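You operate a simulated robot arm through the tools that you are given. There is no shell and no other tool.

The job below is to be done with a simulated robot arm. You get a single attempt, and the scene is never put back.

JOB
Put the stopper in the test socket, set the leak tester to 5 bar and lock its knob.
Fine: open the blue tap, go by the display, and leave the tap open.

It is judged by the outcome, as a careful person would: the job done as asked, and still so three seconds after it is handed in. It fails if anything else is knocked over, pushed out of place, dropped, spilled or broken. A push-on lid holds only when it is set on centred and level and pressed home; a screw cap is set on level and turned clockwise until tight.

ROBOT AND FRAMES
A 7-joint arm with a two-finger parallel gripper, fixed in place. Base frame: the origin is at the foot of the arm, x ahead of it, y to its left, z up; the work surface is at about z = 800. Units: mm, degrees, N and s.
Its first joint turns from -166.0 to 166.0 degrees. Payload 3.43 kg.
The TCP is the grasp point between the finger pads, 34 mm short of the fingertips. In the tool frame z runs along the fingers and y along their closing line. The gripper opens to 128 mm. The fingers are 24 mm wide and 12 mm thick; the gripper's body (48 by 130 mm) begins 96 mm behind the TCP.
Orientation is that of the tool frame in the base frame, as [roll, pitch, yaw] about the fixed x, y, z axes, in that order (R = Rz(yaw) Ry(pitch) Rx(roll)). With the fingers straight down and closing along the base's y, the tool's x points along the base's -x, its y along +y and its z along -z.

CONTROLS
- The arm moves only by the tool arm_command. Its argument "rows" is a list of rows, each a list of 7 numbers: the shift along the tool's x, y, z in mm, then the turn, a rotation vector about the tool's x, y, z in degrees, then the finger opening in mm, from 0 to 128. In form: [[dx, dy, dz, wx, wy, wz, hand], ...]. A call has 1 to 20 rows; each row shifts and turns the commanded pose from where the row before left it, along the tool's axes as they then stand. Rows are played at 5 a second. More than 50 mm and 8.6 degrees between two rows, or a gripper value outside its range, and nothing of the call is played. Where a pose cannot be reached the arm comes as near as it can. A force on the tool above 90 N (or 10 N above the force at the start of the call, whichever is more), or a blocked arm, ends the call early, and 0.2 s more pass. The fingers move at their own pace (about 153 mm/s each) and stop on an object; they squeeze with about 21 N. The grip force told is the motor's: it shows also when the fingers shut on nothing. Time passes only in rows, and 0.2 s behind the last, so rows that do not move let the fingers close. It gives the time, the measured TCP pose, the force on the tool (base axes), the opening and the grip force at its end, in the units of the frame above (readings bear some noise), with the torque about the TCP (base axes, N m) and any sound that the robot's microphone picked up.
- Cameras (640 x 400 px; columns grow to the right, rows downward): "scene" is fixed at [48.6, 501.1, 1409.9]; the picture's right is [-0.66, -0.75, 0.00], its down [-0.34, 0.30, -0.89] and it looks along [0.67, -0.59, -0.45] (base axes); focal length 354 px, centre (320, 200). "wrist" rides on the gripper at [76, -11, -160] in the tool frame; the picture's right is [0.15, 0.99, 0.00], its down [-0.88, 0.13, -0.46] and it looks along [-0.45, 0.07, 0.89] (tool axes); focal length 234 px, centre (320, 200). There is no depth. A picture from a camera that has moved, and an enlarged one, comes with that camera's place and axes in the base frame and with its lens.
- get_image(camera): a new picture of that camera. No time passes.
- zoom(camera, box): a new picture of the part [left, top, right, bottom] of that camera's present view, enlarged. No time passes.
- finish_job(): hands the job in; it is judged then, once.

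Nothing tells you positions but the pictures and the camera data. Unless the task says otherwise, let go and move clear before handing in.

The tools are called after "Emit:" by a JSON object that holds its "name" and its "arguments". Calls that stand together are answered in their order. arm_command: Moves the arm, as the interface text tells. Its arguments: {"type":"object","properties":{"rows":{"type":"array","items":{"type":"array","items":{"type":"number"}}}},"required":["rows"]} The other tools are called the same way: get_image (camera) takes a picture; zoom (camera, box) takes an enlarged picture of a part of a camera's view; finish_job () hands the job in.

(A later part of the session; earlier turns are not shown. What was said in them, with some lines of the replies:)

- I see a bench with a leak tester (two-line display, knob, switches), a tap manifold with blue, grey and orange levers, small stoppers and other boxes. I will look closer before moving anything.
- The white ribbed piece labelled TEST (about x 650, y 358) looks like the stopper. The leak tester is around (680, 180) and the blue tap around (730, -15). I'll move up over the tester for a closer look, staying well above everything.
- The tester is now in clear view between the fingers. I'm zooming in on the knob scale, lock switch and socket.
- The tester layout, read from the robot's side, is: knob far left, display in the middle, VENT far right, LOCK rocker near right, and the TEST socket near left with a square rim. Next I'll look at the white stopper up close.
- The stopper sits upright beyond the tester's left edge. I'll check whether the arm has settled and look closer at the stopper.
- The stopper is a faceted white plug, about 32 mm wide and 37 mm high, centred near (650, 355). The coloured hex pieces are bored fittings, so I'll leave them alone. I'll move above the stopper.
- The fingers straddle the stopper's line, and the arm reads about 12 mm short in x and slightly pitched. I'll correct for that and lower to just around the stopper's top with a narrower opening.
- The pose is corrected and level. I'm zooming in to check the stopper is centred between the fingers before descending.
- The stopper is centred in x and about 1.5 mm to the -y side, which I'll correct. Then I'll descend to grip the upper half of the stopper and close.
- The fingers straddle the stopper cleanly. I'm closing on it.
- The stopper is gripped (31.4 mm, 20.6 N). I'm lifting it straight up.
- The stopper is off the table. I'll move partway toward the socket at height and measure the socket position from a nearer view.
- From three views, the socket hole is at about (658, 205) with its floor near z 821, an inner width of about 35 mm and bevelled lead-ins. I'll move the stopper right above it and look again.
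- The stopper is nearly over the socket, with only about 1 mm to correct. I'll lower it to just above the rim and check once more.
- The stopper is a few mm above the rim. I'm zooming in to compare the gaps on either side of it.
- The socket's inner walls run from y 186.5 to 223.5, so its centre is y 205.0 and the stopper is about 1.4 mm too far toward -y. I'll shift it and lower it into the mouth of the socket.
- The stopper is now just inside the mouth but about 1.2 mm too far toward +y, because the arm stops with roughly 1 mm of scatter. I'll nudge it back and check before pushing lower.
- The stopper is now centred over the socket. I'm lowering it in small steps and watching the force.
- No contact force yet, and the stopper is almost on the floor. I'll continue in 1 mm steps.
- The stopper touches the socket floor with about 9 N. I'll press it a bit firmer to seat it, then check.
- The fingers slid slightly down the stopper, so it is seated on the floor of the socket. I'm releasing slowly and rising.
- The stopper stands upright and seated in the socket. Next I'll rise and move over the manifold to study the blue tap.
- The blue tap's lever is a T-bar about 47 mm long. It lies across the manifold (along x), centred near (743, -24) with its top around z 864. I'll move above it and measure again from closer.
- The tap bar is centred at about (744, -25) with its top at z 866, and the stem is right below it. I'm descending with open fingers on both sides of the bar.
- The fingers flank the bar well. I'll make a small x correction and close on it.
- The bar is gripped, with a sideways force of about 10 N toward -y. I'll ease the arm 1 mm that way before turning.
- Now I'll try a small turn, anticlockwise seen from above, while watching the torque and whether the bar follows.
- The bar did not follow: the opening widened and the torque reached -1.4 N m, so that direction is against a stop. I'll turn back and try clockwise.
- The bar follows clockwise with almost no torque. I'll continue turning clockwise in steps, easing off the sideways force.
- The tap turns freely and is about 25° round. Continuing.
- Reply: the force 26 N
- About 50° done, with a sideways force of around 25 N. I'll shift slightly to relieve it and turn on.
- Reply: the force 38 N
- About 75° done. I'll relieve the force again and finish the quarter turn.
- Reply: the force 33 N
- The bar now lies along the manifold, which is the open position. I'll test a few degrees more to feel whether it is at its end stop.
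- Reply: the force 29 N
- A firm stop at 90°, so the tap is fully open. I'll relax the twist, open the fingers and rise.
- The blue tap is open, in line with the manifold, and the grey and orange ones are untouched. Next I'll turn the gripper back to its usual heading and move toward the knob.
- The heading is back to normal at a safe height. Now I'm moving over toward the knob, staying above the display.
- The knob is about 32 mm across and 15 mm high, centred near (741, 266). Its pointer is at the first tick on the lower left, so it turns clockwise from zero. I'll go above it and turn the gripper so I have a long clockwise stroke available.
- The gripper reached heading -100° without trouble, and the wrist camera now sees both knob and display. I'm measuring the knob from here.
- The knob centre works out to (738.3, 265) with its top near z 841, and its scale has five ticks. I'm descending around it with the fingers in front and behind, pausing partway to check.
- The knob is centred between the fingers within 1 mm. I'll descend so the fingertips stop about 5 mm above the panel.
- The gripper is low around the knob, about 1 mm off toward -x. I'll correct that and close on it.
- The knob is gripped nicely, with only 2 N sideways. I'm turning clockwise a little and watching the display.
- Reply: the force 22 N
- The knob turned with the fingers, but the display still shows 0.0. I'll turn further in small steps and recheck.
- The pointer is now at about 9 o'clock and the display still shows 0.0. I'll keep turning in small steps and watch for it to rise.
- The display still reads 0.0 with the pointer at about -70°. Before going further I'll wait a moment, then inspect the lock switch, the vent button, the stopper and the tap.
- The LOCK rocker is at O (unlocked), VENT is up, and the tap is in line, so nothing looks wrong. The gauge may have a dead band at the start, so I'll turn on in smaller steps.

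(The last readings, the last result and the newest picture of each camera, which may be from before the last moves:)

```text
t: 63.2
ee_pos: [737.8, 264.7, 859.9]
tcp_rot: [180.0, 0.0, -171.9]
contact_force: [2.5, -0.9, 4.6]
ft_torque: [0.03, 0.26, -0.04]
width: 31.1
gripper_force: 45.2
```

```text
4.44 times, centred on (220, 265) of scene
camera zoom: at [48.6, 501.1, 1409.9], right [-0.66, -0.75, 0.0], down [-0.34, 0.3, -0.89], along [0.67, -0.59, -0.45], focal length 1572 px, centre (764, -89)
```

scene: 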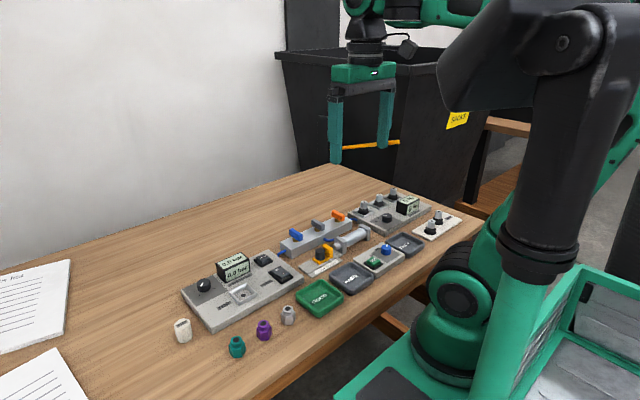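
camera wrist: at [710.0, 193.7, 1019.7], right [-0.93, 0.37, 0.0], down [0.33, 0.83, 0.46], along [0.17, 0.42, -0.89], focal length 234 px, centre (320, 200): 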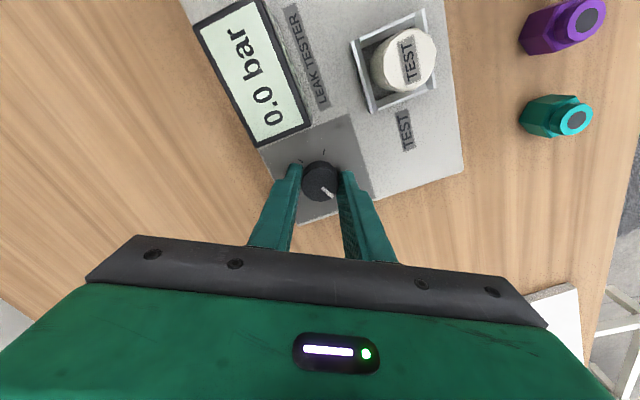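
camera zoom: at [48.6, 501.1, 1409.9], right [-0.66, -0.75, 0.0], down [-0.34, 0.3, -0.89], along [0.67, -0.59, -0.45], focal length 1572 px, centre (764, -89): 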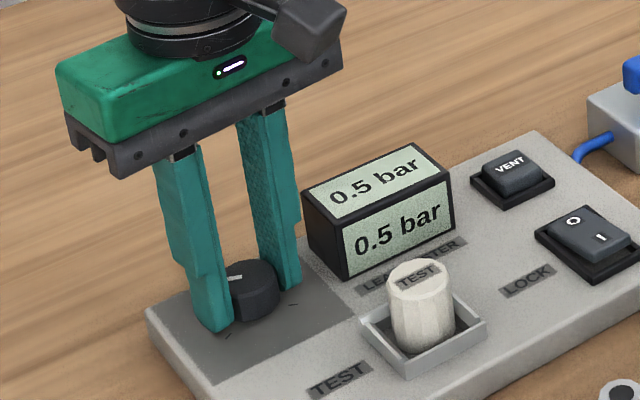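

The display has begun to respond and shows 0.5 bar. I'll continue in small steps to learn the rate.

Emit:
{"name": "arm_command", "arguments": {"rows": [[0, 0, 0, 0, 0, 4, 26], [0, 0, 0, 0, 0, 4, 26], [0, 0, 0, 0, 0, 4, 26], [0, 0, 0, 0, 0, 0, 26], [0, 0, 0, 0, 0, 0, 26]]}}

Emit:
{"name": "zoom", "arguments": {"camera": "scene", "box": [170, 220, 270, 310]}}

```text
t: 64.4
ee_pos: [737.7, 265.8, 861.3]
tcp_rot: [-179.9, -0.1, 176.1]
contact_force: [-8.8, -4.1, 5.1]
ft_torque: [-0.03, 0.33, -0.01]
width: 30.9
gripper_force: 44.8
```

```text
4.44 times, centred on (220, 265) of scene
camera zoom: at [48.6, 501.1, 1409.9], right [-0.66, -0.75, 0.0], down [-0.34, 0.3, -0.89], along [0.67, -0.59, -0.45], focal length 1572 px, centre (764, -89)
```

zoom: 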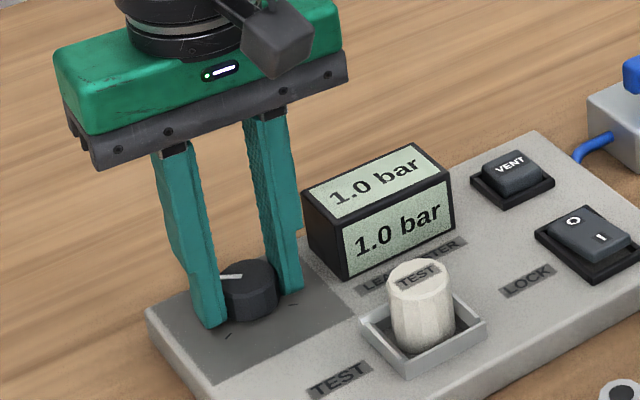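

1.0 bar, so about 0.5 bar per 12°. I'll turn another 24° and check that the rate holds.

Emit:
{"name": "arm_command", "arguments": {"rows": [[0, 0, 0, 0, 0, 4, 26], [0, 0, 0, 0, 0, 4, 26], [0, 0, 0, 0, 0, 4, 26], [0, 0, 0, 0, 0, 4, 26], [0, 0, 0, 0, 0, 4, 26], [0, 0, 0, 0, 0, 4, 26], [0, 0, 0, 0, 0, 0, 26], [0, 0, 0, 0, 0, 0, 26]]}}

Emit:
{"name": "zoom", "arguments": {"camera": "scene", "box": [170, 220, 270, 310]}}

```text
t: 66.2
ee_pos: [737.2, 264.7, 860.2]
tcp_rot: [-180.0, -0.1, 151.9]
contact_force: [0.5, 0.2, -9.6]
ft_torque: [0.14, -0.09, -0.02]
width: 30.5
gripper_force: 45.3
```

```text
4.44 times, centred on (220, 265) of scene
camera zoom: at [48.6, 501.1, 1409.9], right [-0.66, -0.75, 0.0], down [-0.34, 0.3, -0.89], along [0.67, -0.59, -0.45], focal length 1572 px, centre (764, -89)
```

zoom: 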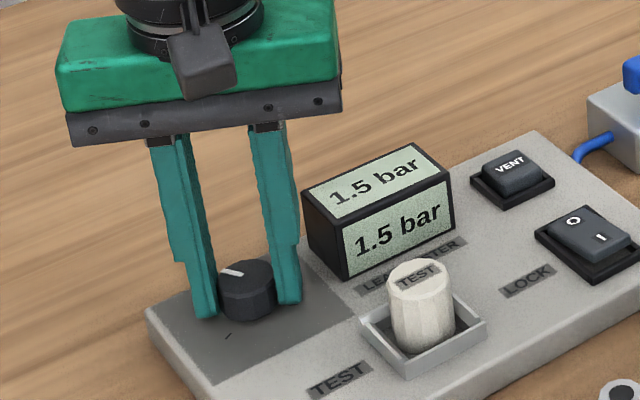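

The display reads 1.5 bar. The pressure may be lagging behind the knob, so I'll hold still and see if it keeps rising.

Emit:
{"name": "arm_command", "arguments": {"rows": [[0, 0, 0, 0, 0, 0, 26], [0, 0, 0, 0, 0, 0, 26], [0, 0, 0, 0, 0, 0, 26], [0, 0, 0, 0, 0, 0, 26], [0, 0, 0, 0, 0, 0, 26], [0, 0, 0, 0, 0, 0, 26], [0, 0, 0, 0, 0, 0, 26], [0, 0, 0, 0, 0, 0, 26]]}}

Emit:
{"name": "zoom", "arguments": {"camera": "scene", "box": [170, 220, 270, 310]}}

Emit:
{"name": "zoom", "arguments": {"camera": "wrist", "box": [240, 100, 400, 200]}}

```text
t: 68.0
ee_pos: [737.7, 263.9, 861.9]
tcp_rot: [-180.0, -0.1, 152.1]
contact_force: [3.1, 0.9, -14.5]
ft_torque: [0.09, -0.1, -0.04]
width: 30.8
gripper_force: 45.1
```

```text
4.44 times, centred on (220, 265) of scene
camera zoom: at [48.6, 501.1, 1409.9], right [-0.66, -0.75, 0.0], down [-0.34, 0.3, -0.89], along [0.67, -0.59, -0.45], focal length 1572 px, centre (764, -89)
```

zoom: 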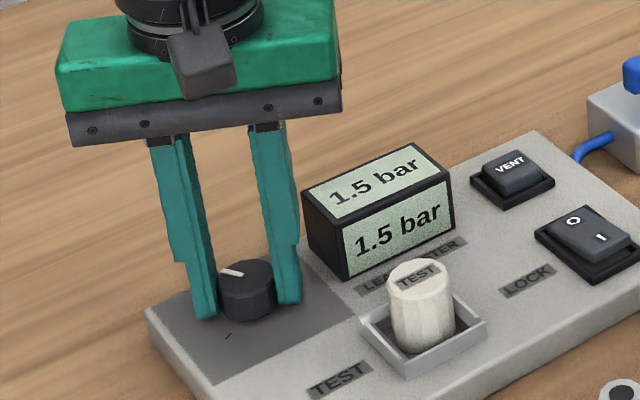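

```text
4.00 times, centred on (320, 150) of wrist
camera zoom: at [666.6, 290.4, 1019.7], right [0.33, 0.94, 0.0], down [0.84, -0.3, 0.46], along [0.43, -0.15, -0.89], focal length 937 px, centre (320, 400)
```

zoom: 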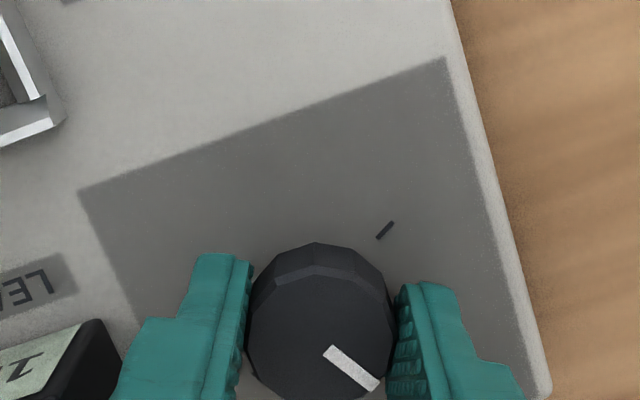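

It holds at 1.5 bar, so the reading is steady and moves in 0.5 bar steps. I'll keep turning in steps and check each time.

Emit:
{"name": "arm_command", "arguments": {"rows": [[0, 0, 0.3, 0, 0, 4, 26], [0, 0, 0, 0, 0, 4, 26], [0, 0, 0, 0, 0, 4, 26], [0, 0, 0, 0, 0, 4, 26], [0, 0, 0, 0, 0, 4, 26], [0, 0, 0, 0, 0, 0, 26], [0, 0, 0, 0, 0, 0, 26]]}}

Emit:
{"name": "zoom", "arguments": {"camera": "scene", "box": [170, 220, 270, 310]}}

```text
t: 69.6
ee_pos: [737.8, 263.8, 860.4]
tcp_rot: [180.0, -0.1, 132.0]
contact_force: [-4.2, -2.2, 9.8]
ft_torque: [-0.07, 0.2, -0.09]
width: 30.9
gripper_force: 45.2
```

```text
4.44 times, centred on (220, 265) of scene
camera zoom: at [48.6, 501.1, 1409.9], right [-0.66, -0.75, 0.0], down [-0.34, 0.3, -0.89], along [0.67, -0.59, -0.45], focal length 1572 px, centre (764, -89)
```

zoom: 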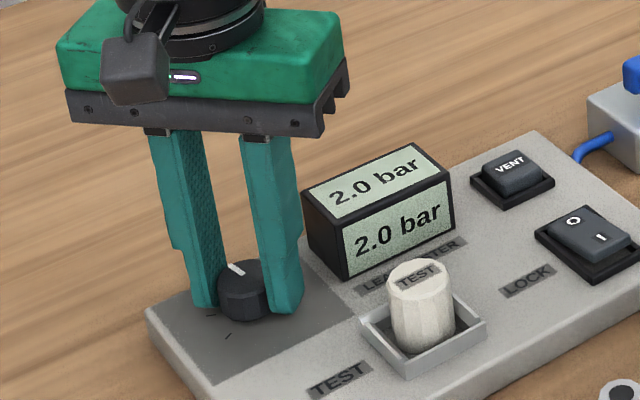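

2.0 bar. Continuing in 20° steps.

Emit:
{"name": "arm_command", "arguments": {"rows": [[0, 0, 0, 0, 0, 4, 26], [0, 0, 0, 0, 0, 4, 26], [0, 0, 0, 0, 0, 4, 26], [0, 0, 0, 0, 0, 4, 26], [0, 0, 0, 0, 0, 4, 26], [0, 0, 0, 0, 0, 0, 26], [0, 0, 0, 0, 0, 0, 26]]}}

Emit:
{"name": "zoom", "arguments": {"camera": "scene", "box": [170, 220, 270, 310]}}

```text
t: 71.2
ee_pos: [738.3, 265.0, 860.6]
tcp_rot: [179.9, 0.0, 112.0]
contact_force: [0.3, 7.8, 2.8]
ft_torque: [0.31, -0.07, 0.05]
width: 30.5
gripper_force: 44.8
```

```text
4.44 times, centred on (220, 265) of scene
camera zoom: at [48.6, 501.1, 1409.9], right [-0.66, -0.75, 0.0], down [-0.34, 0.3, -0.89], along [0.67, -0.59, -0.45], focal length 1572 px, centre (764, -89)
```

zoom: 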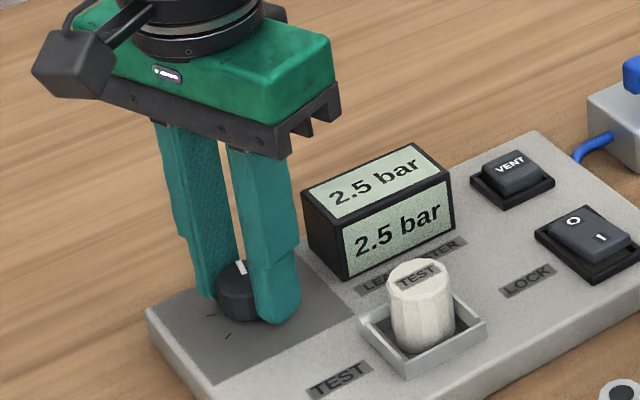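

2.5 bar. Continuing.

Emit:
{"name": "arm_command", "arguments": {"rows": [[0, 0, 0, 0, 0, 4, 26], [0, 0, 0, 0, 0, 4, 26], [0, 0, 0, 0, 0, 4, 26], [0, 0, 0, 0, 0, 4, 26], [0, 0, 0, 0, 0, 4, 26], [0, 0, 0, 0, 0, 0, 26], [0, 0, 0, 0, 0, 0, 26]]}}

Emit:
{"name": "zoom", "arguments": {"camera": "scene", "box": [170, 220, 270, 310]}}

```text
t: 72.8
ee_pos: [738.4, 263.8, 859.9]
tcp_rot: [179.9, 0.1, 92.0]
contact_force: [-7.8, -4.4, 9.8]
ft_torque: [-0.51, 0.32, 0.03]
width: 30.8
gripper_force: 44.9
```

```text
4.44 times, centred on (220, 265) of scene
camera zoom: at [48.6, 501.1, 1409.9], right [-0.66, -0.75, 0.0], down [-0.34, 0.3, -0.89], along [0.67, -0.59, -0.45], focal length 1572 px, centre (764, -89)
```

zoom: 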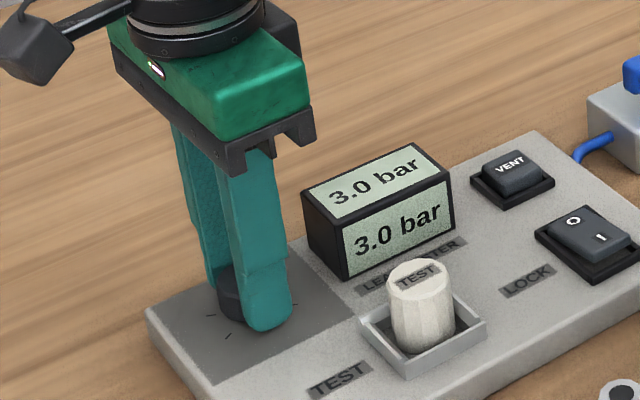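

3.0 bar. Continuing while checking that the arm's wrist keeps following.

Emit:
{"name": "arm_command", "arguments": {"rows": [[0, 0, 0, 0, 0, 4, 26], [0, 0, 0, 0, 0, 4, 26], [0, 0, 0, 0, 0, 4, 26], [0, 0, 0, 0, 0, 4, 26], [0, 0, 0, 0, 0, 4, 26], [0, 0, 0, 0, 0, 0, 26], [0, 0, 0, 0, 0, 0, 26]]}}

Emit:
{"name": "zoom", "arguments": {"camera": "scene", "box": [170, 220, 270, 310]}}

```text
t: 74.4
ee_pos: [737.3, 264.3, 861.3]
tcp_rot: [-180.0, 0.0, 72.1]
contact_force: [-15.8, -12.0, 7.6]
ft_torque: [0.24, 0.11, -0.01]
width: 30.6
gripper_force: 45.0
```

```text
4.44 times, centred on (220, 265) of scene
camera zoom: at [48.6, 501.1, 1409.9], right [-0.66, -0.75, 0.0], down [-0.34, 0.3, -0.89], along [0.67, -0.59, -0.45], focal length 1572 px, centre (764, -89)
```

zoom: 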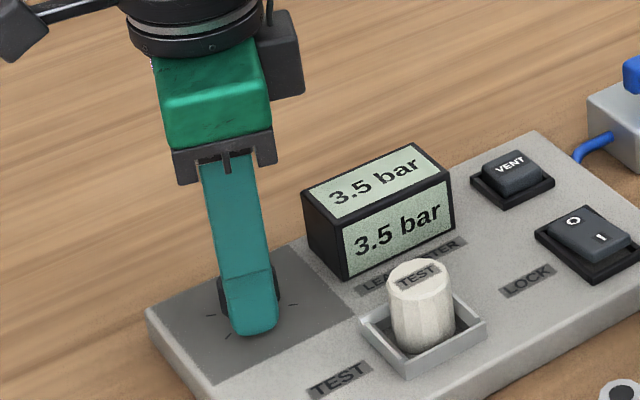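

3.5 bar, and the wrist is still following. Continuing.

Emit:
{"name": "arm_command", "arguments": {"rows": [[0, 0, 0, 0, 0, 4, 26], [0, 0, 0, 0, 0, 4, 26], [0, 0, 0, 0, 0, 4, 26], [0, 0, 0, 0, 0, 4, 26], [0, 0, 0, 0, 0, 4, 26], [0, 0, 0, 0, 0, 0, 26], [0, 0, 0, 0, 0, 0, 26]]}}

Emit:
{"name": "zoom", "arguments": {"camera": "scene", "box": [170, 220, 270, 310]}}

```text
t: 76.0
ee_pos: [737.3, 266.2, 859.3]
tcp_rot: [-180.0, 0.1, 52.0]
contact_force: [-5.9, -13.4, 19.6]
ft_torque: [-0.77, 0.65, 0.02]
width: 30.8
gripper_force: 45.3
```

```text
4.44 times, centred on (220, 265) of scene
camera zoom: at [48.6, 501.1, 1409.9], right [-0.66, -0.75, 0.0], down [-0.34, 0.3, -0.89], along [0.67, -0.59, -0.45], focal length 1572 px, centre (764, -89)
```

zoom: 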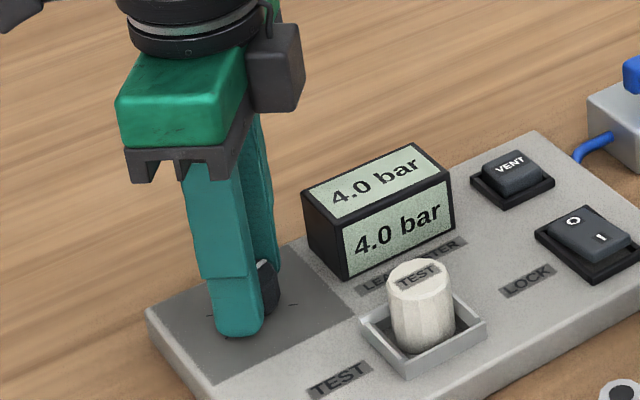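

4.0 bar. Continuing with finer steps as I approach the target.

Emit:
{"name": "arm_command", "arguments": {"rows": [[0, 0, -0.3, 0, 0, 4, 26], [0, 0, 0, 0, 0, 4, 26], [0, 0, 0, 0, 0, 4, 26], [0, 0, 0, 0, 0, 4, 26], [0, 0, 0, 0, 0, 4, 26], [0, 0, 0, 0, 0, 0, 26], [0, 0, 0, 0, 0, 0, 26]]}}

Emit:
{"name": "zoom", "arguments": {"camera": "scene", "box": [170, 220, 270, 310]}}

```text
t: 77.6
ee_pos: [736.7, 263.6, 860.0]
tcp_rot: [-180.0, 0.1, 32.1]
contact_force: [-10.7, -4.6, -4.9]
ft_torque: [0.5, -0.39, -0.01]
width: 30.5
gripper_force: 45.3
```

```text
4.44 times, centred on (220, 265) of scene
camera zoom: at [48.6, 501.1, 1409.9], right [-0.66, -0.75, 0.0], down [-0.34, 0.3, -0.89], along [0.67, -0.59, -0.45], focal length 1572 px, centre (764, -89)
```

zoom: 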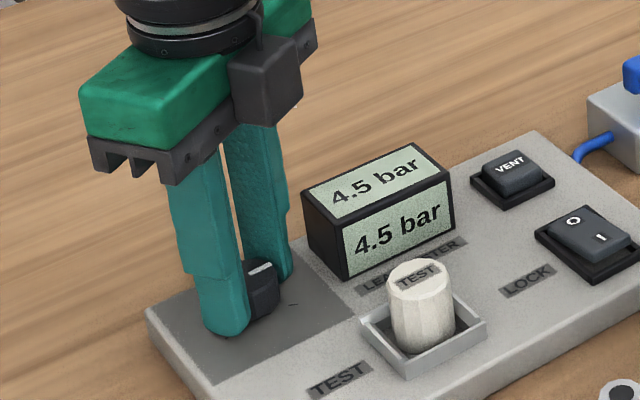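

4.5 bar. Now I'll go in 4° steps to find where the display changes to 5.0.

Emit:
{"name": "arm_command", "arguments": {"rows": [[0, 0, 0, 0, 0, 3, 26], [0, 0, 0, 0, 0, 3, 26], [0, 0, 0, 0, 0, 3, 26], [0, 0, 0, 0, 0, 0, 26], [0, 0, 0, 0, 0, 0, 26]]}}

Emit:
{"name": "zoom", "arguments": {"camera": "scene", "box": [170, 220, 270, 310]}}

```text
t: 78.8
ee_pos: [738.3, 265.2, 859.8]
tcp_rot: [179.9, 0.0, 23.1]
contact_force: [-12.1, -3.4, -6.4]
ft_torque: [0.55, -0.56, 0.0]
width: 30.7
gripper_force: 44.9
```

```text
4.44 times, centred on (220, 265) of scene
camera zoom: at [48.6, 501.1, 1409.9], right [-0.66, -0.75, 0.0], down [-0.34, 0.3, -0.89], along [0.67, -0.59, -0.45], focal length 1572 px, centre (764, -89)
```

zoom: 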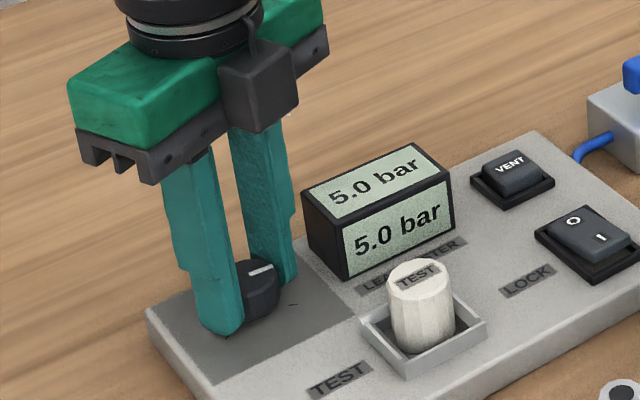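

5.0 bar. To set it in the middle of the 5.0 range rather than at its edge, I'll back up a little to find the lower edge.

Emit:
{"name": "arm_command", "arguments": {"rows": [[0, 0, 0, 0, 0, -3, 26], [0, 0, 0, 0, 0, 0, 26], [0, 0, 0, 0, 0, 0, 26]]}}

Emit:
{"name": "zoom", "arguments": {"camera": "scene", "box": [170, 220, 270, 310]}}

```text
t: 79.6
ee_pos: [737.0, 264.6, 860.3]
tcp_rot: [-179.9, 0.0, 26.1]
contact_force: [-10.7, -5.5, -4.8]
ft_torque: [-0.21, 0.4, 0.0]
width: 31.0
gripper_force: 45.6
```

```text
4.44 times, centred on (220, 265) of scene
camera zoom: at [48.6, 501.1, 1409.9], right [-0.66, -0.75, 0.0], down [-0.34, 0.3, -0.89], along [0.67, -0.59, -0.45], focal length 1572 px, centre (764, -89)
```

zoom: 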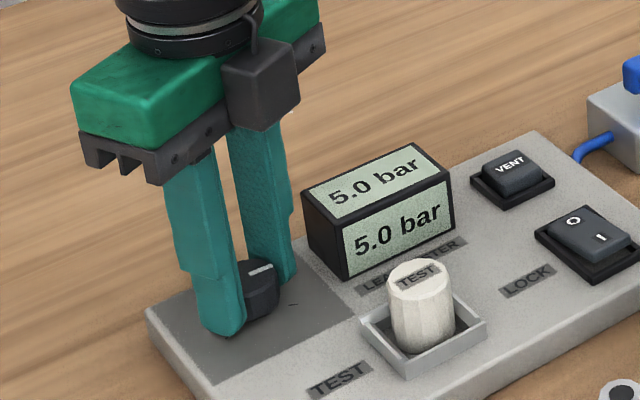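

Still 5.0. I'll back up another 3°.

Emit:
{"name": "arm_command", "arguments": {"rows": [[0, 0, 0, 0, 0, -3, 26], [0, 0, 0, 0, 0, 0, 26], [0, 0, 0, 0, 0, 0, 26]]}}

Emit:
{"name": "zoom", "arguments": {"camera": "scene", "box": [170, 220, 270, 310]}}

```text
t: 80.4
ee_pos: [737.5, 264.4, 860.9]
tcp_rot: [179.9, 0.0, 29.1]
contact_force: [-15.9, -11.0, -7.8]
ft_torque: [-0.02, -0.09, 0.01]
width: 30.8
gripper_force: 44.8
```

```text
4.44 times, centred on (220, 265) of scene
camera zoom: at [48.6, 501.1, 1409.9], right [-0.66, -0.75, 0.0], down [-0.34, 0.3, -0.89], along [0.67, -0.59, -0.45], focal length 1572 px, centre (764, -89)
```

zoom: 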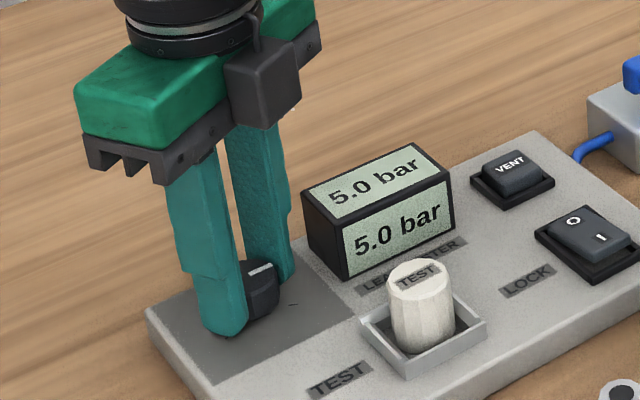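

Still 5.0 at this point, so the lower edge lies between here and the earlier 4.5 reading 3° away. The middle of the 5.0 range should be about 8° further on, so I'll turn there and confirm.

Emit:
{"name": "arm_command", "arguments": {"rows": [[0.5, 0, 0, 0, 0, 4, 26], [0, 0, 0, 0, 0, 4, 26], [0, 0, 0, 0, 0, 0, 26], [0, 0, 0, 0, 0, 0, 26], [0, 0, 0, 0, 0, 0, 26], [0, 0, 0, 0, 0, 0, 26]]}}

Emit:
{"name": "zoom", "arguments": {"camera": "scene", "box": [170, 220, 270, 310]}}

Emit:
{"name": "get_image", "arguments": {"camera": "wrist"}}

```text
t: 81.8
ee_pos: [738.1, 265.9, 860.7]
tcp_rot: [-179.9, 0.2, 21.1]
contact_force: [-22.6, -15.4, -16.3]
ft_torque: [-0.38, 0.77, 0.0]
width: 30.9
gripper_force: 44.9
```

```text
4.44 times, centred on (220, 265) of scene
camera zoom: at [48.6, 501.1, 1409.9], right [-0.66, -0.75, 0.0], down [-0.34, 0.3, -0.89], along [0.67, -0.59, -0.45], focal length 1572 px, centre (764, -89)
```

zoom: 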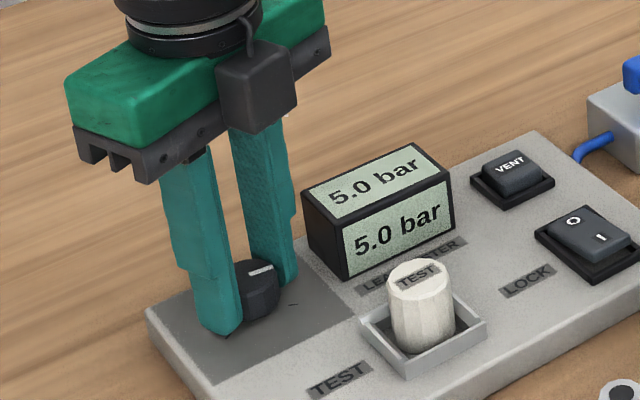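

```text
taken
camera wrist: at [805.5, 302.8, 1019.4], right [0.49, -0.87, 0.0], down [-0.77, -0.44, 0.46], along [-0.4, -0.23, -0.89], focal length 234 px, centre (320, 200)
```

wrist: 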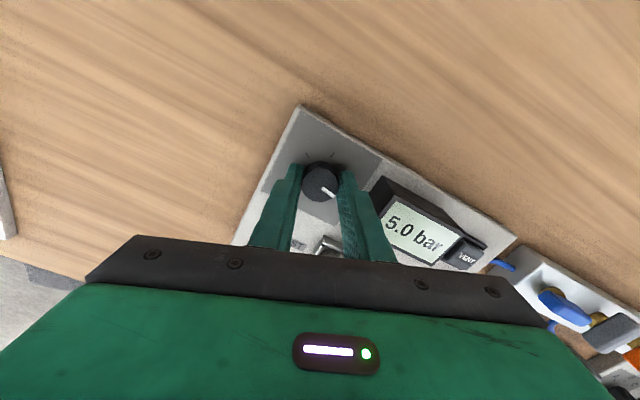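

The display is steady at 5.0 bar. I'll ease the sideways load and release the knob gently.

Emit:
{"name": "arm_command", "arguments": {"rows": [[-0.6, 0.1, 0.4, 0, 0, 0, 26], [0, 0, 0, 0, 0, 0, 29], [0, 0, 0, 0, 0, 0, 32], [0, 0, 0, 0, 0, 0, 35], [0, 0, 0, 0, 0, 0, 40], [0, 0, 0, 0, 0, 0, 44], [0, 0, 0, 0, 0, 0, 44]]}}

Emit:
{"name": "zoom", "arguments": {"camera": "scene", "box": [170, 220, 270, 310]}}

Emit:
{"name": "zoom", "arguments": {"camera": "wrist", "box": [240, 130, 400, 230]}}

```text
t: 83.4
ee_pos: [737.2, 264.5, 860.8]
tcp_rot: [-180.0, 0.0, 21.1]
contact_force: [-0.4, -0.2, -0.2]
ft_torque: [-0.02, -0.01, 0.0]
width: 43.9
gripper_force: 0.0
```

```text
4.44 times, centred on (220, 265) of scene
camera zoom: at [48.6, 501.1, 1409.9], right [-0.66, -0.75, 0.0], down [-0.34, 0.3, -0.89], along [0.67, -0.59, -0.45], focal length 1572 px, centre (764, -89)
```

zoom: 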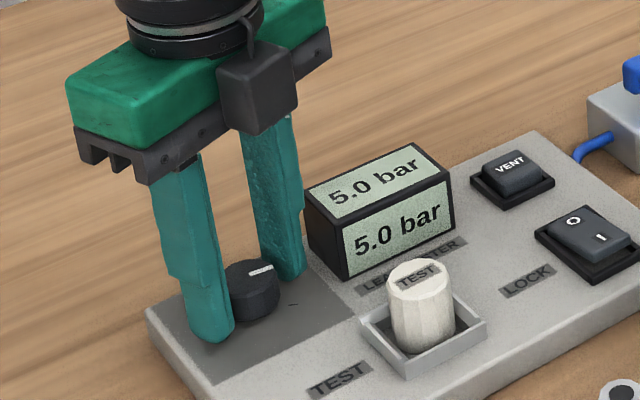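

```text
4.00 times, centred on (320, 180) of wrist
camera zoom: at [804.8, 302.6, 1019.3], right [0.49, -0.87, 0.0], down [-0.77, -0.44, 0.46], along [-0.4, -0.23, -0.89], focal length 937 px, centre (320, 280)
```

zoom: 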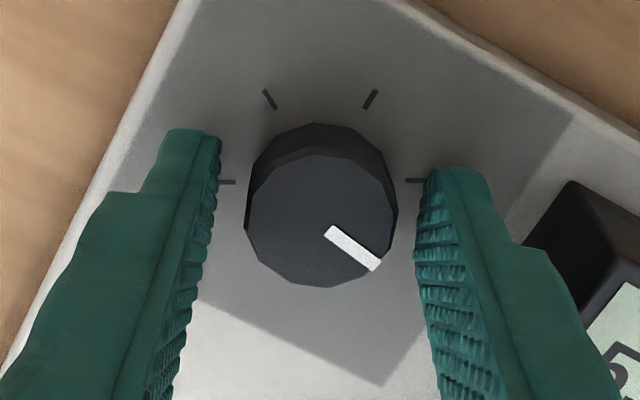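

The knob is released and the display still reads 5.0 bar. I'm rising straight up, clear of the display.

Emit:
{"name": "arm_command", "arguments": {"rows": [[0, 0, -8, 0, 0, 0, 44], [0, 0, -15, 0, 0, 0, 44], [0, 0, -25, 0, 0, 0, 44], [0, 0, -30, 0, 0, 0, 44], [0, 0, -30, 0, 0, 0, 44], [0, 0, -20, 0, 0, 0, 44], [0, 0, 0, 0, 0, 0, 44]]}}

Emit:
{"name": "arm_command", "arguments": {"rows": [[0, 0, 0, 0, 0, -8, 30], [0, 0, 0, 0, 0, -8, 20], [0, 0, 0, 0, 0, -8, 10], [0, 0, 0, 0, 0, -8, 0], [0, 0, 0, 0, 0, -8, 0], [0, 0, 0, 0, 0, -8, 0], [0, 0, 0, 0, 0, -8, 0], [0, 0, 0, 0, 0, -8, 0], [0, 0, 0, 0, 0, -8, 0], [0, 0, 0, 0, 0, -8, 0], [0, 0, 0, 0, 0, -8, 0], [0, 0, 0, 0, 0, -8, 0], [0, 0, 0, 0, 0, -8, 0], [0, 0, 0, 0, 0, -8, 0], [0, 0, 0, 0, 0, -8, 0], [0, 0, 0, 0, 0, -8, 0], [0, 0, 0, 0, 0, -8, 0], [0, 0, 0, 0, 0, -8, 0], [0, 0, 0, 0, 0, -8, 0], [0, 0, 0, 0, 0, -7, 0]]}}

Emit:
{"name": "zoom", "arguments": {"camera": "scene", "box": [160, 200, 320, 310]}}

```text
t: 85.0
ee_pos: [737.7, 262.6, 988.0]
tcp_rot: [179.9, 0.1, 21.1]
contact_force: [0.4, -0.5, -0.7]
ft_torque: [0.01, 0.0, -0.02]
width: 44.0
gripper_force: 0.1
```

```text
t: 89.2
ee_pos: [737.4, 263.7, 988.2]
tcp_rot: [180.0, 0.0, -179.8]
contact_force: [-0.1, -0.4, 0.2]
ft_torque: [0.01, 0.01, -0.02]
width: 0.2
gripper_force: 20.9
```

```text
3.64 times, centred on (240, 255) of scene
camera zoom: at [48.6, 501.1, 1409.9], right [-0.66, -0.75, 0.0], down [-0.34, 0.3, -0.89], along [0.67, -0.59, -0.45], focal length 1286 px, centre (611, 0)
```

zoom: 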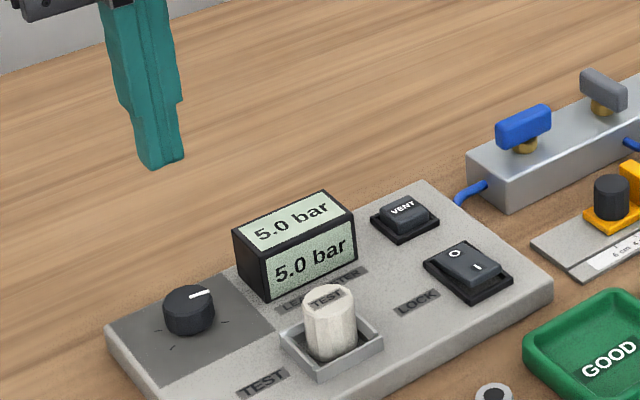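

5.0 bar is holding. Next is the LOCK rocker, which needs its I end (the near side) pressed. I'll move to where I can look at it from above with the fingers open.

Emit:
{"name": "arm_command", "arguments": {"rows": [[10, -10, 0, 0, 0, 0, 60], [17, -20, 0, 0, 0, 0, 100], [20, -25, 0, 0, 0, 0, 100], [20, -25, 0, 0, 0, 0, 100], [20, -25, 0, 0, 0, 0, 100], [20, -25, 0, 0, 0, 0, 100], [15, -20, 0, 0, 0, 0, 100], [8, -16, 0, 0, 0, 0, 100], [0, 0, 0, 0, 0, 0, 100], [0, 0, 0, 0, 0, 0, 100]]}}

Emit:
{"name": "get_image", "arguments": {"camera": "wrist"}}

Emit:
{"name": "zoom", "arguments": {"camera": "wrist", "box": [272, 150, 368, 210]}}

```text
t: 91.4
ee_pos: [607.8, 98.7, 986.3]
tcp_rot: [180.0, 0.0, -179.8]
contact_force: [0.0, 0.7, -0.7]
ft_torque: [0.02, 0.01, -0.02]
width: 100.1
gripper_force: 0.0
```

```text
taken
camera wrist: at [532.2, 86.6, 1145.7], right [-0.15, 0.99, 0.0], down [0.88, 0.13, 0.46], along [0.45, 0.07, -0.89], focal length 234 px, centre (320, 200)
```

wrist: 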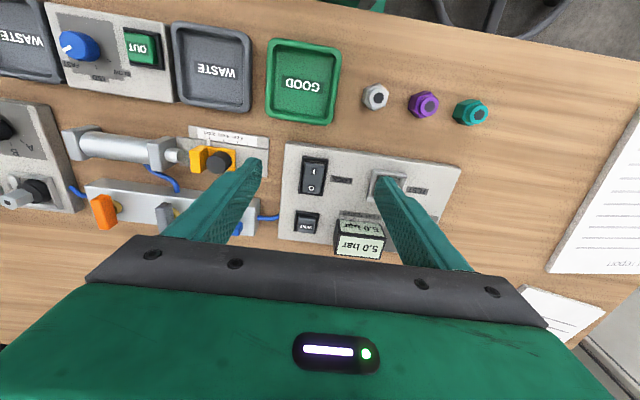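

```text
6.67 times, centred on (320, 180) of wrist
camera zoom: at [532.2, 86.6, 1145.7], right [-0.15, 0.99, 0.0], down [0.88, 0.13, 0.46], along [0.45, 0.07, -0.89], focal length 1561 px, centre (320, 333)
```

zoom: 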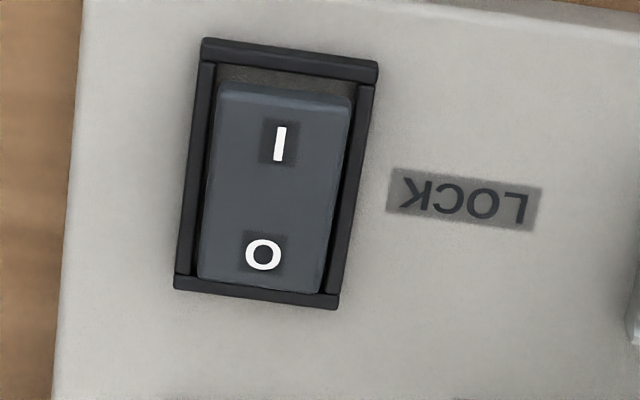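

The LOCK rocker is centred near (657, 95). Its raised I end is around x 634–650 with its top near z 838. I'll close the fingers and come down above the I end.

Emit:
{"name": "arm_command", "arguments": {"rows": [[-5, -0.6, 10, 0, 0, 0, 40], [-10, -1, 20, 0, 0, 0, 0], [-10, -1, 20, 0, 0, 0, 0], [-10, 0, 20, 0, 0, 0, 0], [0, 0, 15, 0, 0, 0, 0], [0, 0, 0, 0, 0, 0, 0], [0, 0, 0, 0, 0, 0, 0]]}}

Emit:
{"name": "get_image", "arguments": {"camera": "wrist"}}

Emit:
{"name": "zoom", "arguments": {"camera": "wrist", "box": [272, 120, 368, 180]}}

Emit:
{"name": "zoom", "arguments": {"camera": "scene", "box": [230, 230, 310, 300]}}

```text
t: 93.0
ee_pos: [641.6, 95.9, 903.3]
tcp_rot: [179.9, 0.0, -179.9]
contact_force: [0.3, -0.1, 0.2]
ft_torque: [0.01, 0.0, -0.01]
width: 0.4
gripper_force: 21.1
```

```text
taken
camera wrist: at [567.0, 84.6, 1062.7], right [-0.15, 0.99, 0.0], down [0.88, 0.13, 0.46], along [0.45, 0.07, -0.89], focal length 234 px, centre (320, 200)
```

wrist: 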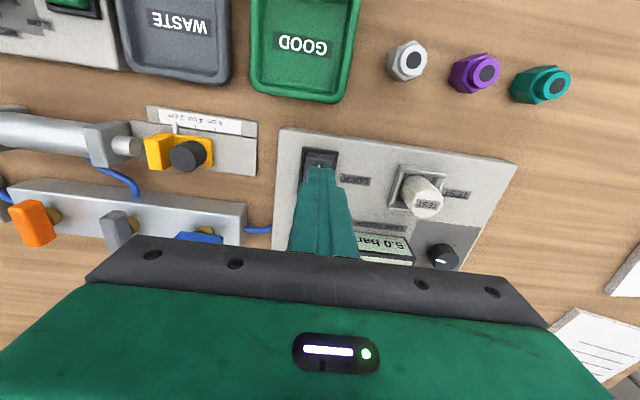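

```text
6.67 times, centred on (320, 150) of wrist
camera zoom: at [567.0, 84.6, 1062.7], right [-0.15, 0.99, 0.0], down [0.88, 0.13, 0.46], along [0.45, 0.07, -0.89], focal length 1561 px, centre (320, 533)
```

zoom: 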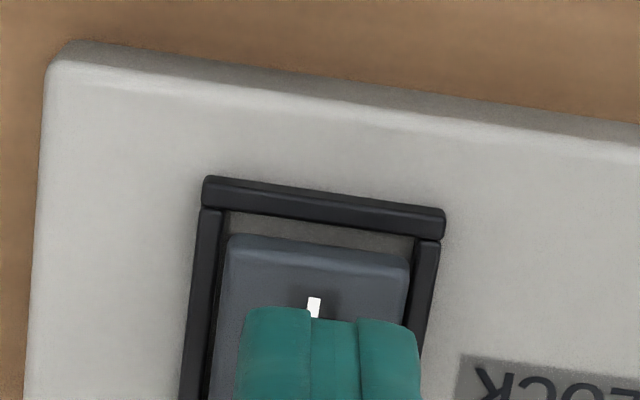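

```text
5.71 times, centred on (270, 265) of scene
camera zoom: at [48.6, 501.1, 1409.9], right [-0.66, -0.75, 0.0], down [-0.34, 0.3, -0.89], along [0.67, -0.59, -0.45], focal length 2021 px, centre (606, -171)
```

zoom: 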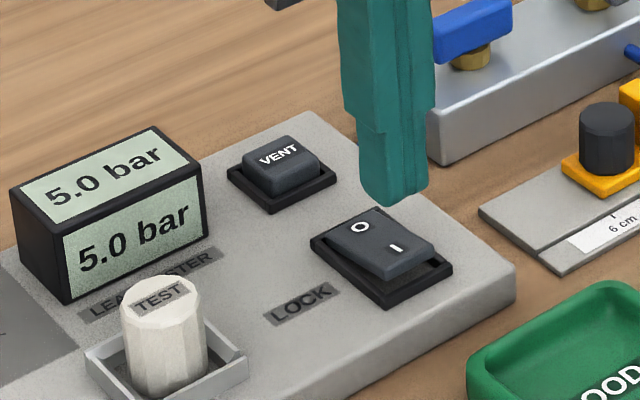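

The closed fingertips are right above the I mark. I'll lower until just above it, then press in small steps.

Emit:
{"name": "arm_command", "arguments": {"rows": [[0, 0, 8, 0, 0, 0, 0], [0, 0, 8, 0, 0, 0, 0], [0, 0, 6, 0, 0, 0, 0], [0, 0, 4, 0, 0, 0, 0], [0, 0, 0, 0, 0, 0, 0]]}}

Emit:
{"name": "zoom", "arguments": {"camera": "scene", "box": [230, 230, 310, 300]}}

```text
t: 94.2
ee_pos: [643.5, 94.9, 877.1]
tcp_rot: [179.9, 0.0, -179.9]
contact_force: [-0.3, 0.6, 0.2]
ft_torque: [-0.03, 0.02, 0.03]
width: 0.0
gripper_force: 20.7
```

```text
5.71 times, centred on (270, 265) of scene
camera zoom: at [48.6, 501.1, 1409.9], right [-0.66, -0.75, 0.0], down [-0.34, 0.3, -0.89], along [0.67, -0.59, -0.45], focal length 2021 px, centre (606, -171)
```

zoom: 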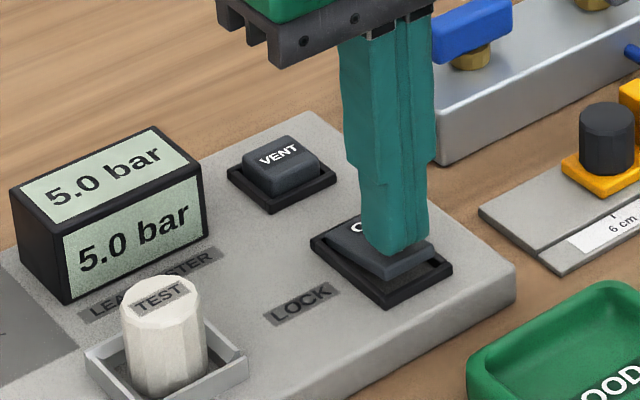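

The fingertips are just above the I end. I'm now pressing down in small steps.

Emit:
{"name": "arm_command", "arguments": {"rows": [[0, 0, 1.5, 0, 0, 0, 0], [0, 0, 1.5, 0, 0, 0, 0], [0, 0, 1.5, 0, 0, 0, 0], [0, 0, 1.5, 0, 0, 0, 0], [0, 0, 0, 0, 0, 0, 0]]}}

Emit:
{"name": "zoom", "arguments": {"camera": "scene", "box": [230, 230, 310, 300]}}

```text
t: 95.4
ee_pos: [641.5, 96.5, 870.7]
tcp_rot: [180.0, 0.0, -179.9]
contact_force: [0.1, 1.0, 1.1]
ft_torque: [0.05, -0.01, 0.01]
width: 0.0
gripper_force: 20.3
```

```text
5.71 times, centred on (270, 265) of scene
camera zoom: at [48.6, 501.1, 1409.9], right [-0.66, -0.75, 0.0], down [-0.34, 0.3, -0.89], along [0.67, -0.59, -0.45], focal length 2021 px, centre (606, -171)
```

zoom: 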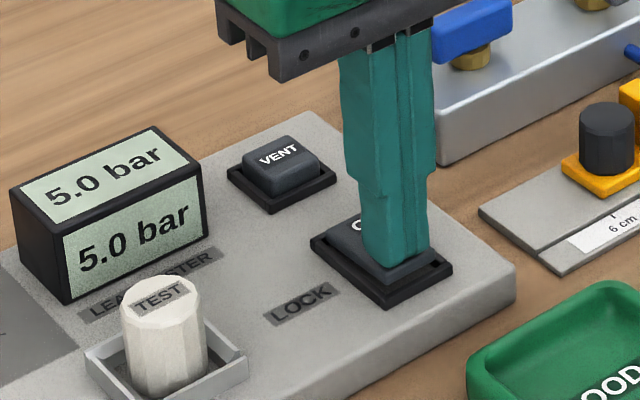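

The I end is going down with very little force. Continuing.

Emit:
{"name": "arm_command", "arguments": {"rows": [[0, 0, 1, 0, 0, 0, 0], [0, 0, 1, 0, 0, 0, 0], [0, 0, 1, 0, 0, 0, 0], [0, 0, 0, 0, 0, 0, 0]]}}

Emit:
{"name": "zoom", "arguments": {"camera": "scene", "box": [230, 230, 310, 300]}}

```text
t: 96.4
ee_pos: [642.7, 94.9, 868.0]
tcp_rot: [-180.0, 0.0, 180.0]
contact_force: [-0.2, 0.5, 2.3]
ft_torque: [0.02, -0.05, 0.02]
width: 0.1
gripper_force: 21.4
```

```text
5.71 times, centred on (270, 265) of scene
camera zoom: at [48.6, 501.1, 1409.9], right [-0.66, -0.75, 0.0], down [-0.34, 0.3, -0.89], along [0.67, -0.59, -0.45], focal length 2021 px, centre (606, -171)
```

zoom: 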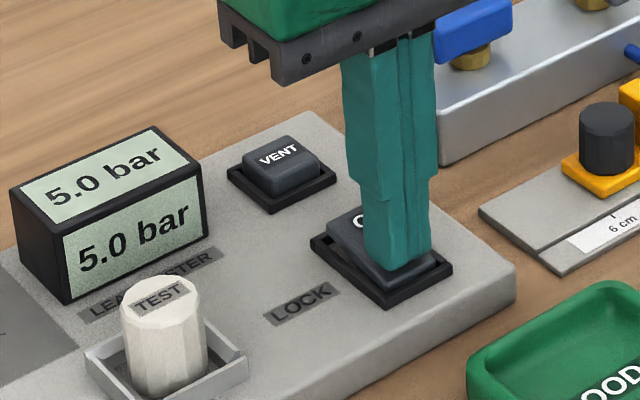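

The O end has risen and the I end is nearly down. I'll press a bit more until I feel its end stop.

Emit:
{"name": "arm_command", "arguments": {"rows": [[0, 0, 1, 0, 0, 0, 0], [0, 0, 1, 0, 0, 0, 0], [0, 0, 0, 0, 0, 0, 0]]}}

Emit:
{"name": "zoom", "arguments": {"camera": "scene", "box": [230, 230, 310, 300]}}

```text
t: 97.2
ee_pos: [642.6, 95.3, 868.7]
tcp_rot: [-179.9, 0.2, -179.8]
contact_force: [-4.4, -1.7, 44.2]
ft_torque: [-0.08, -0.43, 0.19]
width: 0.0
gripper_force: 21.0
```

```text
5.71 times, centred on (270, 265) of scene
camera zoom: at [48.6, 501.1, 1409.9], right [-0.66, -0.75, 0.0], down [-0.34, 0.3, -0.89], along [0.67, -0.59, -0.45], focal length 2021 px, centre (606, -171)
```

zoom: 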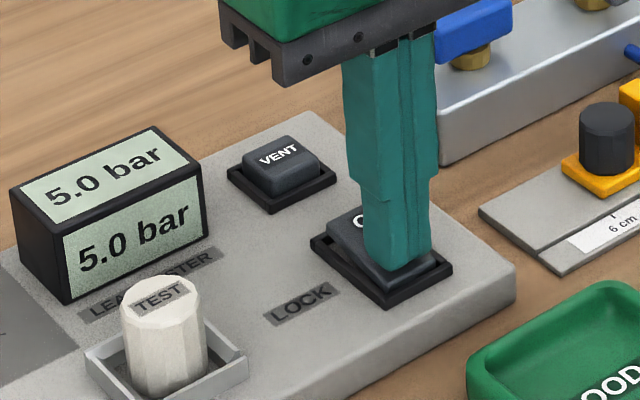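

A firm stop at 44 N, so the I end is fully down. I'm lifting off to check that it stays.

Emit:
{"name": "arm_command", "arguments": {"rows": [[0, 0, -3, 0, 0, 0, 0], [0, 0, -6, 0, 0, 0, 0], [0, 0, -15, 0, 0, 0, 0], [0, 0, -25, 0, 0, 0, 0], [0, 0, -30, 0, 0, 0, 0], [0, 0, -30, 0, 0, 0, 0], [0, 0, 0, 0, 0, 0, 0]]}}

Emit:
{"name": "zoom", "arguments": {"camera": "scene", "box": [230, 230, 310, 300]}}

Emit:
{"name": "zoom", "arguments": {"camera": "scene", "box": [170, 220, 330, 330]}}

```text
t: 98.8
ee_pos: [645.5, 96.5, 975.3]
tcp_rot: [180.0, 0.0, -180.0]
contact_force: [0.4, -0.3, -0.5]
ft_torque: [0.0, 0.02, -0.04]
width: 0.0
gripper_force: 21.2
```

```text
5.71 times, centred on (270, 265) of scene
camera zoom: at [48.6, 501.1, 1409.9], right [-0.66, -0.75, 0.0], down [-0.34, 0.3, -0.89], along [0.67, -0.59, -0.45], focal length 2021 px, centre (606, -171)
```

zoom: 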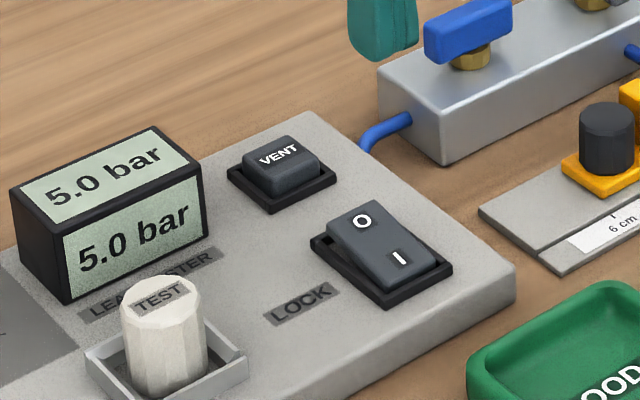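

```text
3.64 times, centred on (250, 275) of scene
camera zoom: at [48.6, 501.1, 1409.9], right [-0.66, -0.75, 0.0], down [-0.34, 0.3, -0.89], along [0.67, -0.59, -0.45], focal length 1286 px, centre (574, -73)
```

zoom: 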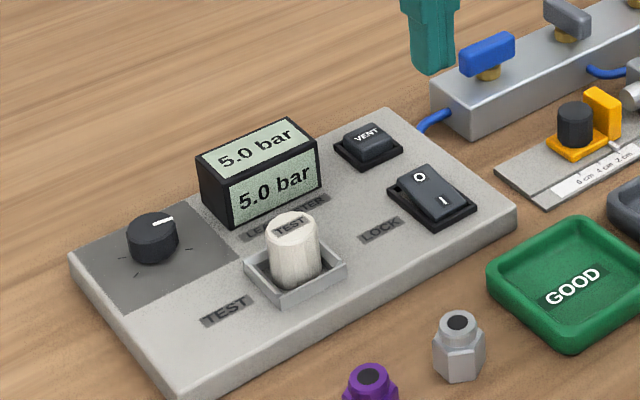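

The rocker stays at I, the display reads 5.0 bar and the stopper stands in the socket. I'll move clear, let a few seconds pass and do a final check.

Emit:
{"name": "arm_command", "arguments": {"rows": [[0, 0, -20, 0, 0, 0, 20], [0, 0, -25, 0, 0, 0, 60], [5, 0, -25, 0, 0, 0, 100], [5, 10, -25, 0, 0, 0, 100], [5, 15, -10, 0, 0, 0, 100], [0, 15, 0, 0, 0, 0, 100], [0, 0, 0, 0, 0, 0, 100], [0, 0, 0, 0, 0, 0, 100], [0, 0, 0, 0, 0, 0, 100], [0, 0, 0, 0, 0, 0, 100], [0, 0, 0, 0, 0, 0, 100], [0, 0, 0, 0, 0, 0, 100], [0, 0, 0, 0, 0, 0, 100], [0, 0, 0, 0, 0, 0, 100], [0, 0, 0, 0, 0, 0, 100], [0, 0, 0, 0, 0, 0, 100]]}}

Emit:
{"name": "get_image", "arguments": {"camera": "scene"}}

Emit:
{"name": "get_image", "arguments": {"camera": "wrist"}}

Emit:
{"name": "zoom", "arguments": {"camera": "scene", "box": [170, 220, 330, 330]}}

Emit:
{"name": "zoom", "arguments": {"camera": "wrist", "box": [220, 100, 420, 225]}}

```text
t: 102.2
ee_pos: [627.6, 133.0, 1080.2]
tcp_rot: [180.0, 0.0, -179.9]
contact_force: [-0.4, 0.0, 0.3]
ft_torque: [0.01, -0.01, 0.02]
width: 99.8
gripper_force: 0.0
```

```text
taken
```

scene: 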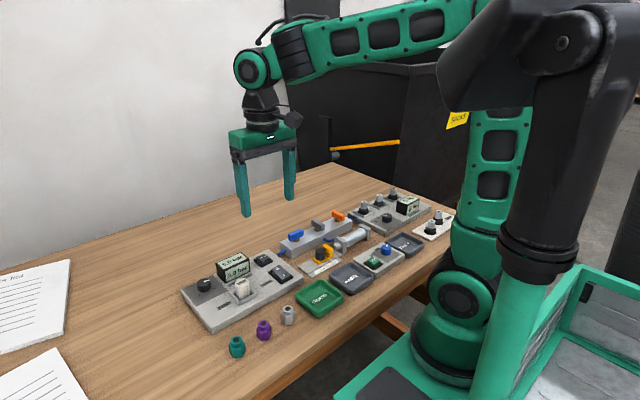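

```text
taken
camera wrist: at [553.1, 122.3, 1239.2], right [-0.15, 0.99, 0.0], down [0.88, 0.13, 0.46], along [0.45, 0.07, -0.89], focal length 234 px, centre (320, 200)
```

wrist: 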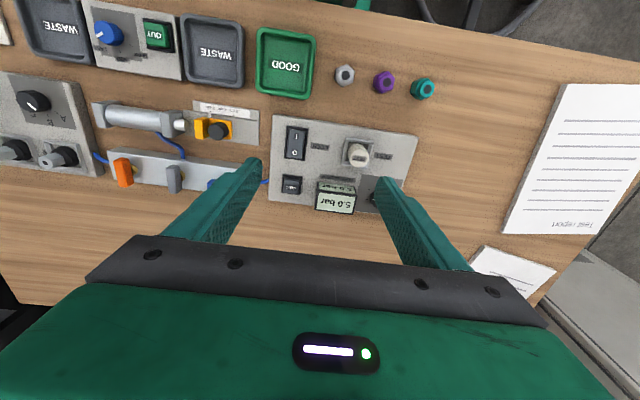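

```text
3.64 times, centred on (250, 275) of scene
camera zoom: at [48.6, 501.1, 1409.9], right [-0.66, -0.75, 0.0], down [-0.34, 0.3, -0.89], along [0.67, -0.59, -0.45], focal length 1286 px, centre (574, -73)
```

zoom: 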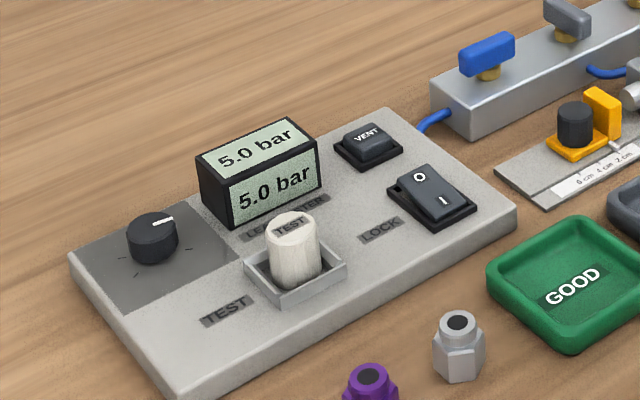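

```text
3.20 times, centred on (320, 162) of wrist
camera zoom: at [553.1, 122.3, 1239.2], right [-0.15, 0.99, 0.0], down [0.88, 0.13, 0.46], along [0.45, 0.07, -0.89], focal length 749 px, centre (320, 320)
```

zoom: 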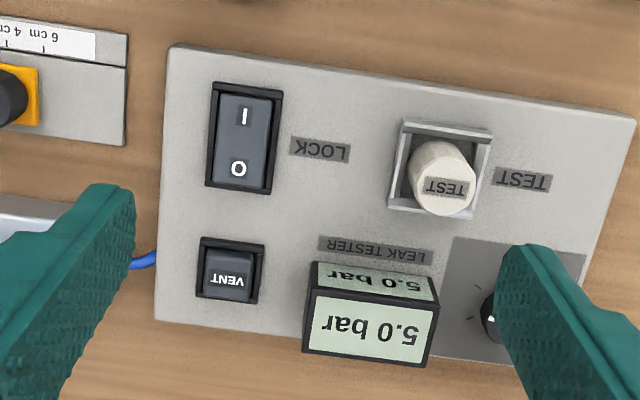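

The final check agrees on every point: the stopper is upright in the test socket, the display is steady at 5.0 bar and the LOCK rocker is at I. The blue tap is open, everything else is in its place and the arm is clear, so I'm handing the job in.

Emit:
{"name": "finish_job", "arguments": {}}

```text
The job is handed in.
```

The job is done and handed in. The stopper is seated upright in the test socket, the leak tester shows a steady 5.0 bar, and its LOCK switch is on (I).

- **Blue tap:** I turned it a quarter turn clockwise to its stop, in line with the manifold, and left it open.
- **Pressure setting:** the display moves in 0.5 bar steps. I set the knob by estimate near the middle of the 5.0 range, not at its edge. It still read 5.0 after locking and about three seconds of waiting.
- **Everything else:** nothing was knocked or moved. The grey and orange taps, the VENT button, the coloured fittings and the other stations were not touched, and the arm is clear of the bench.
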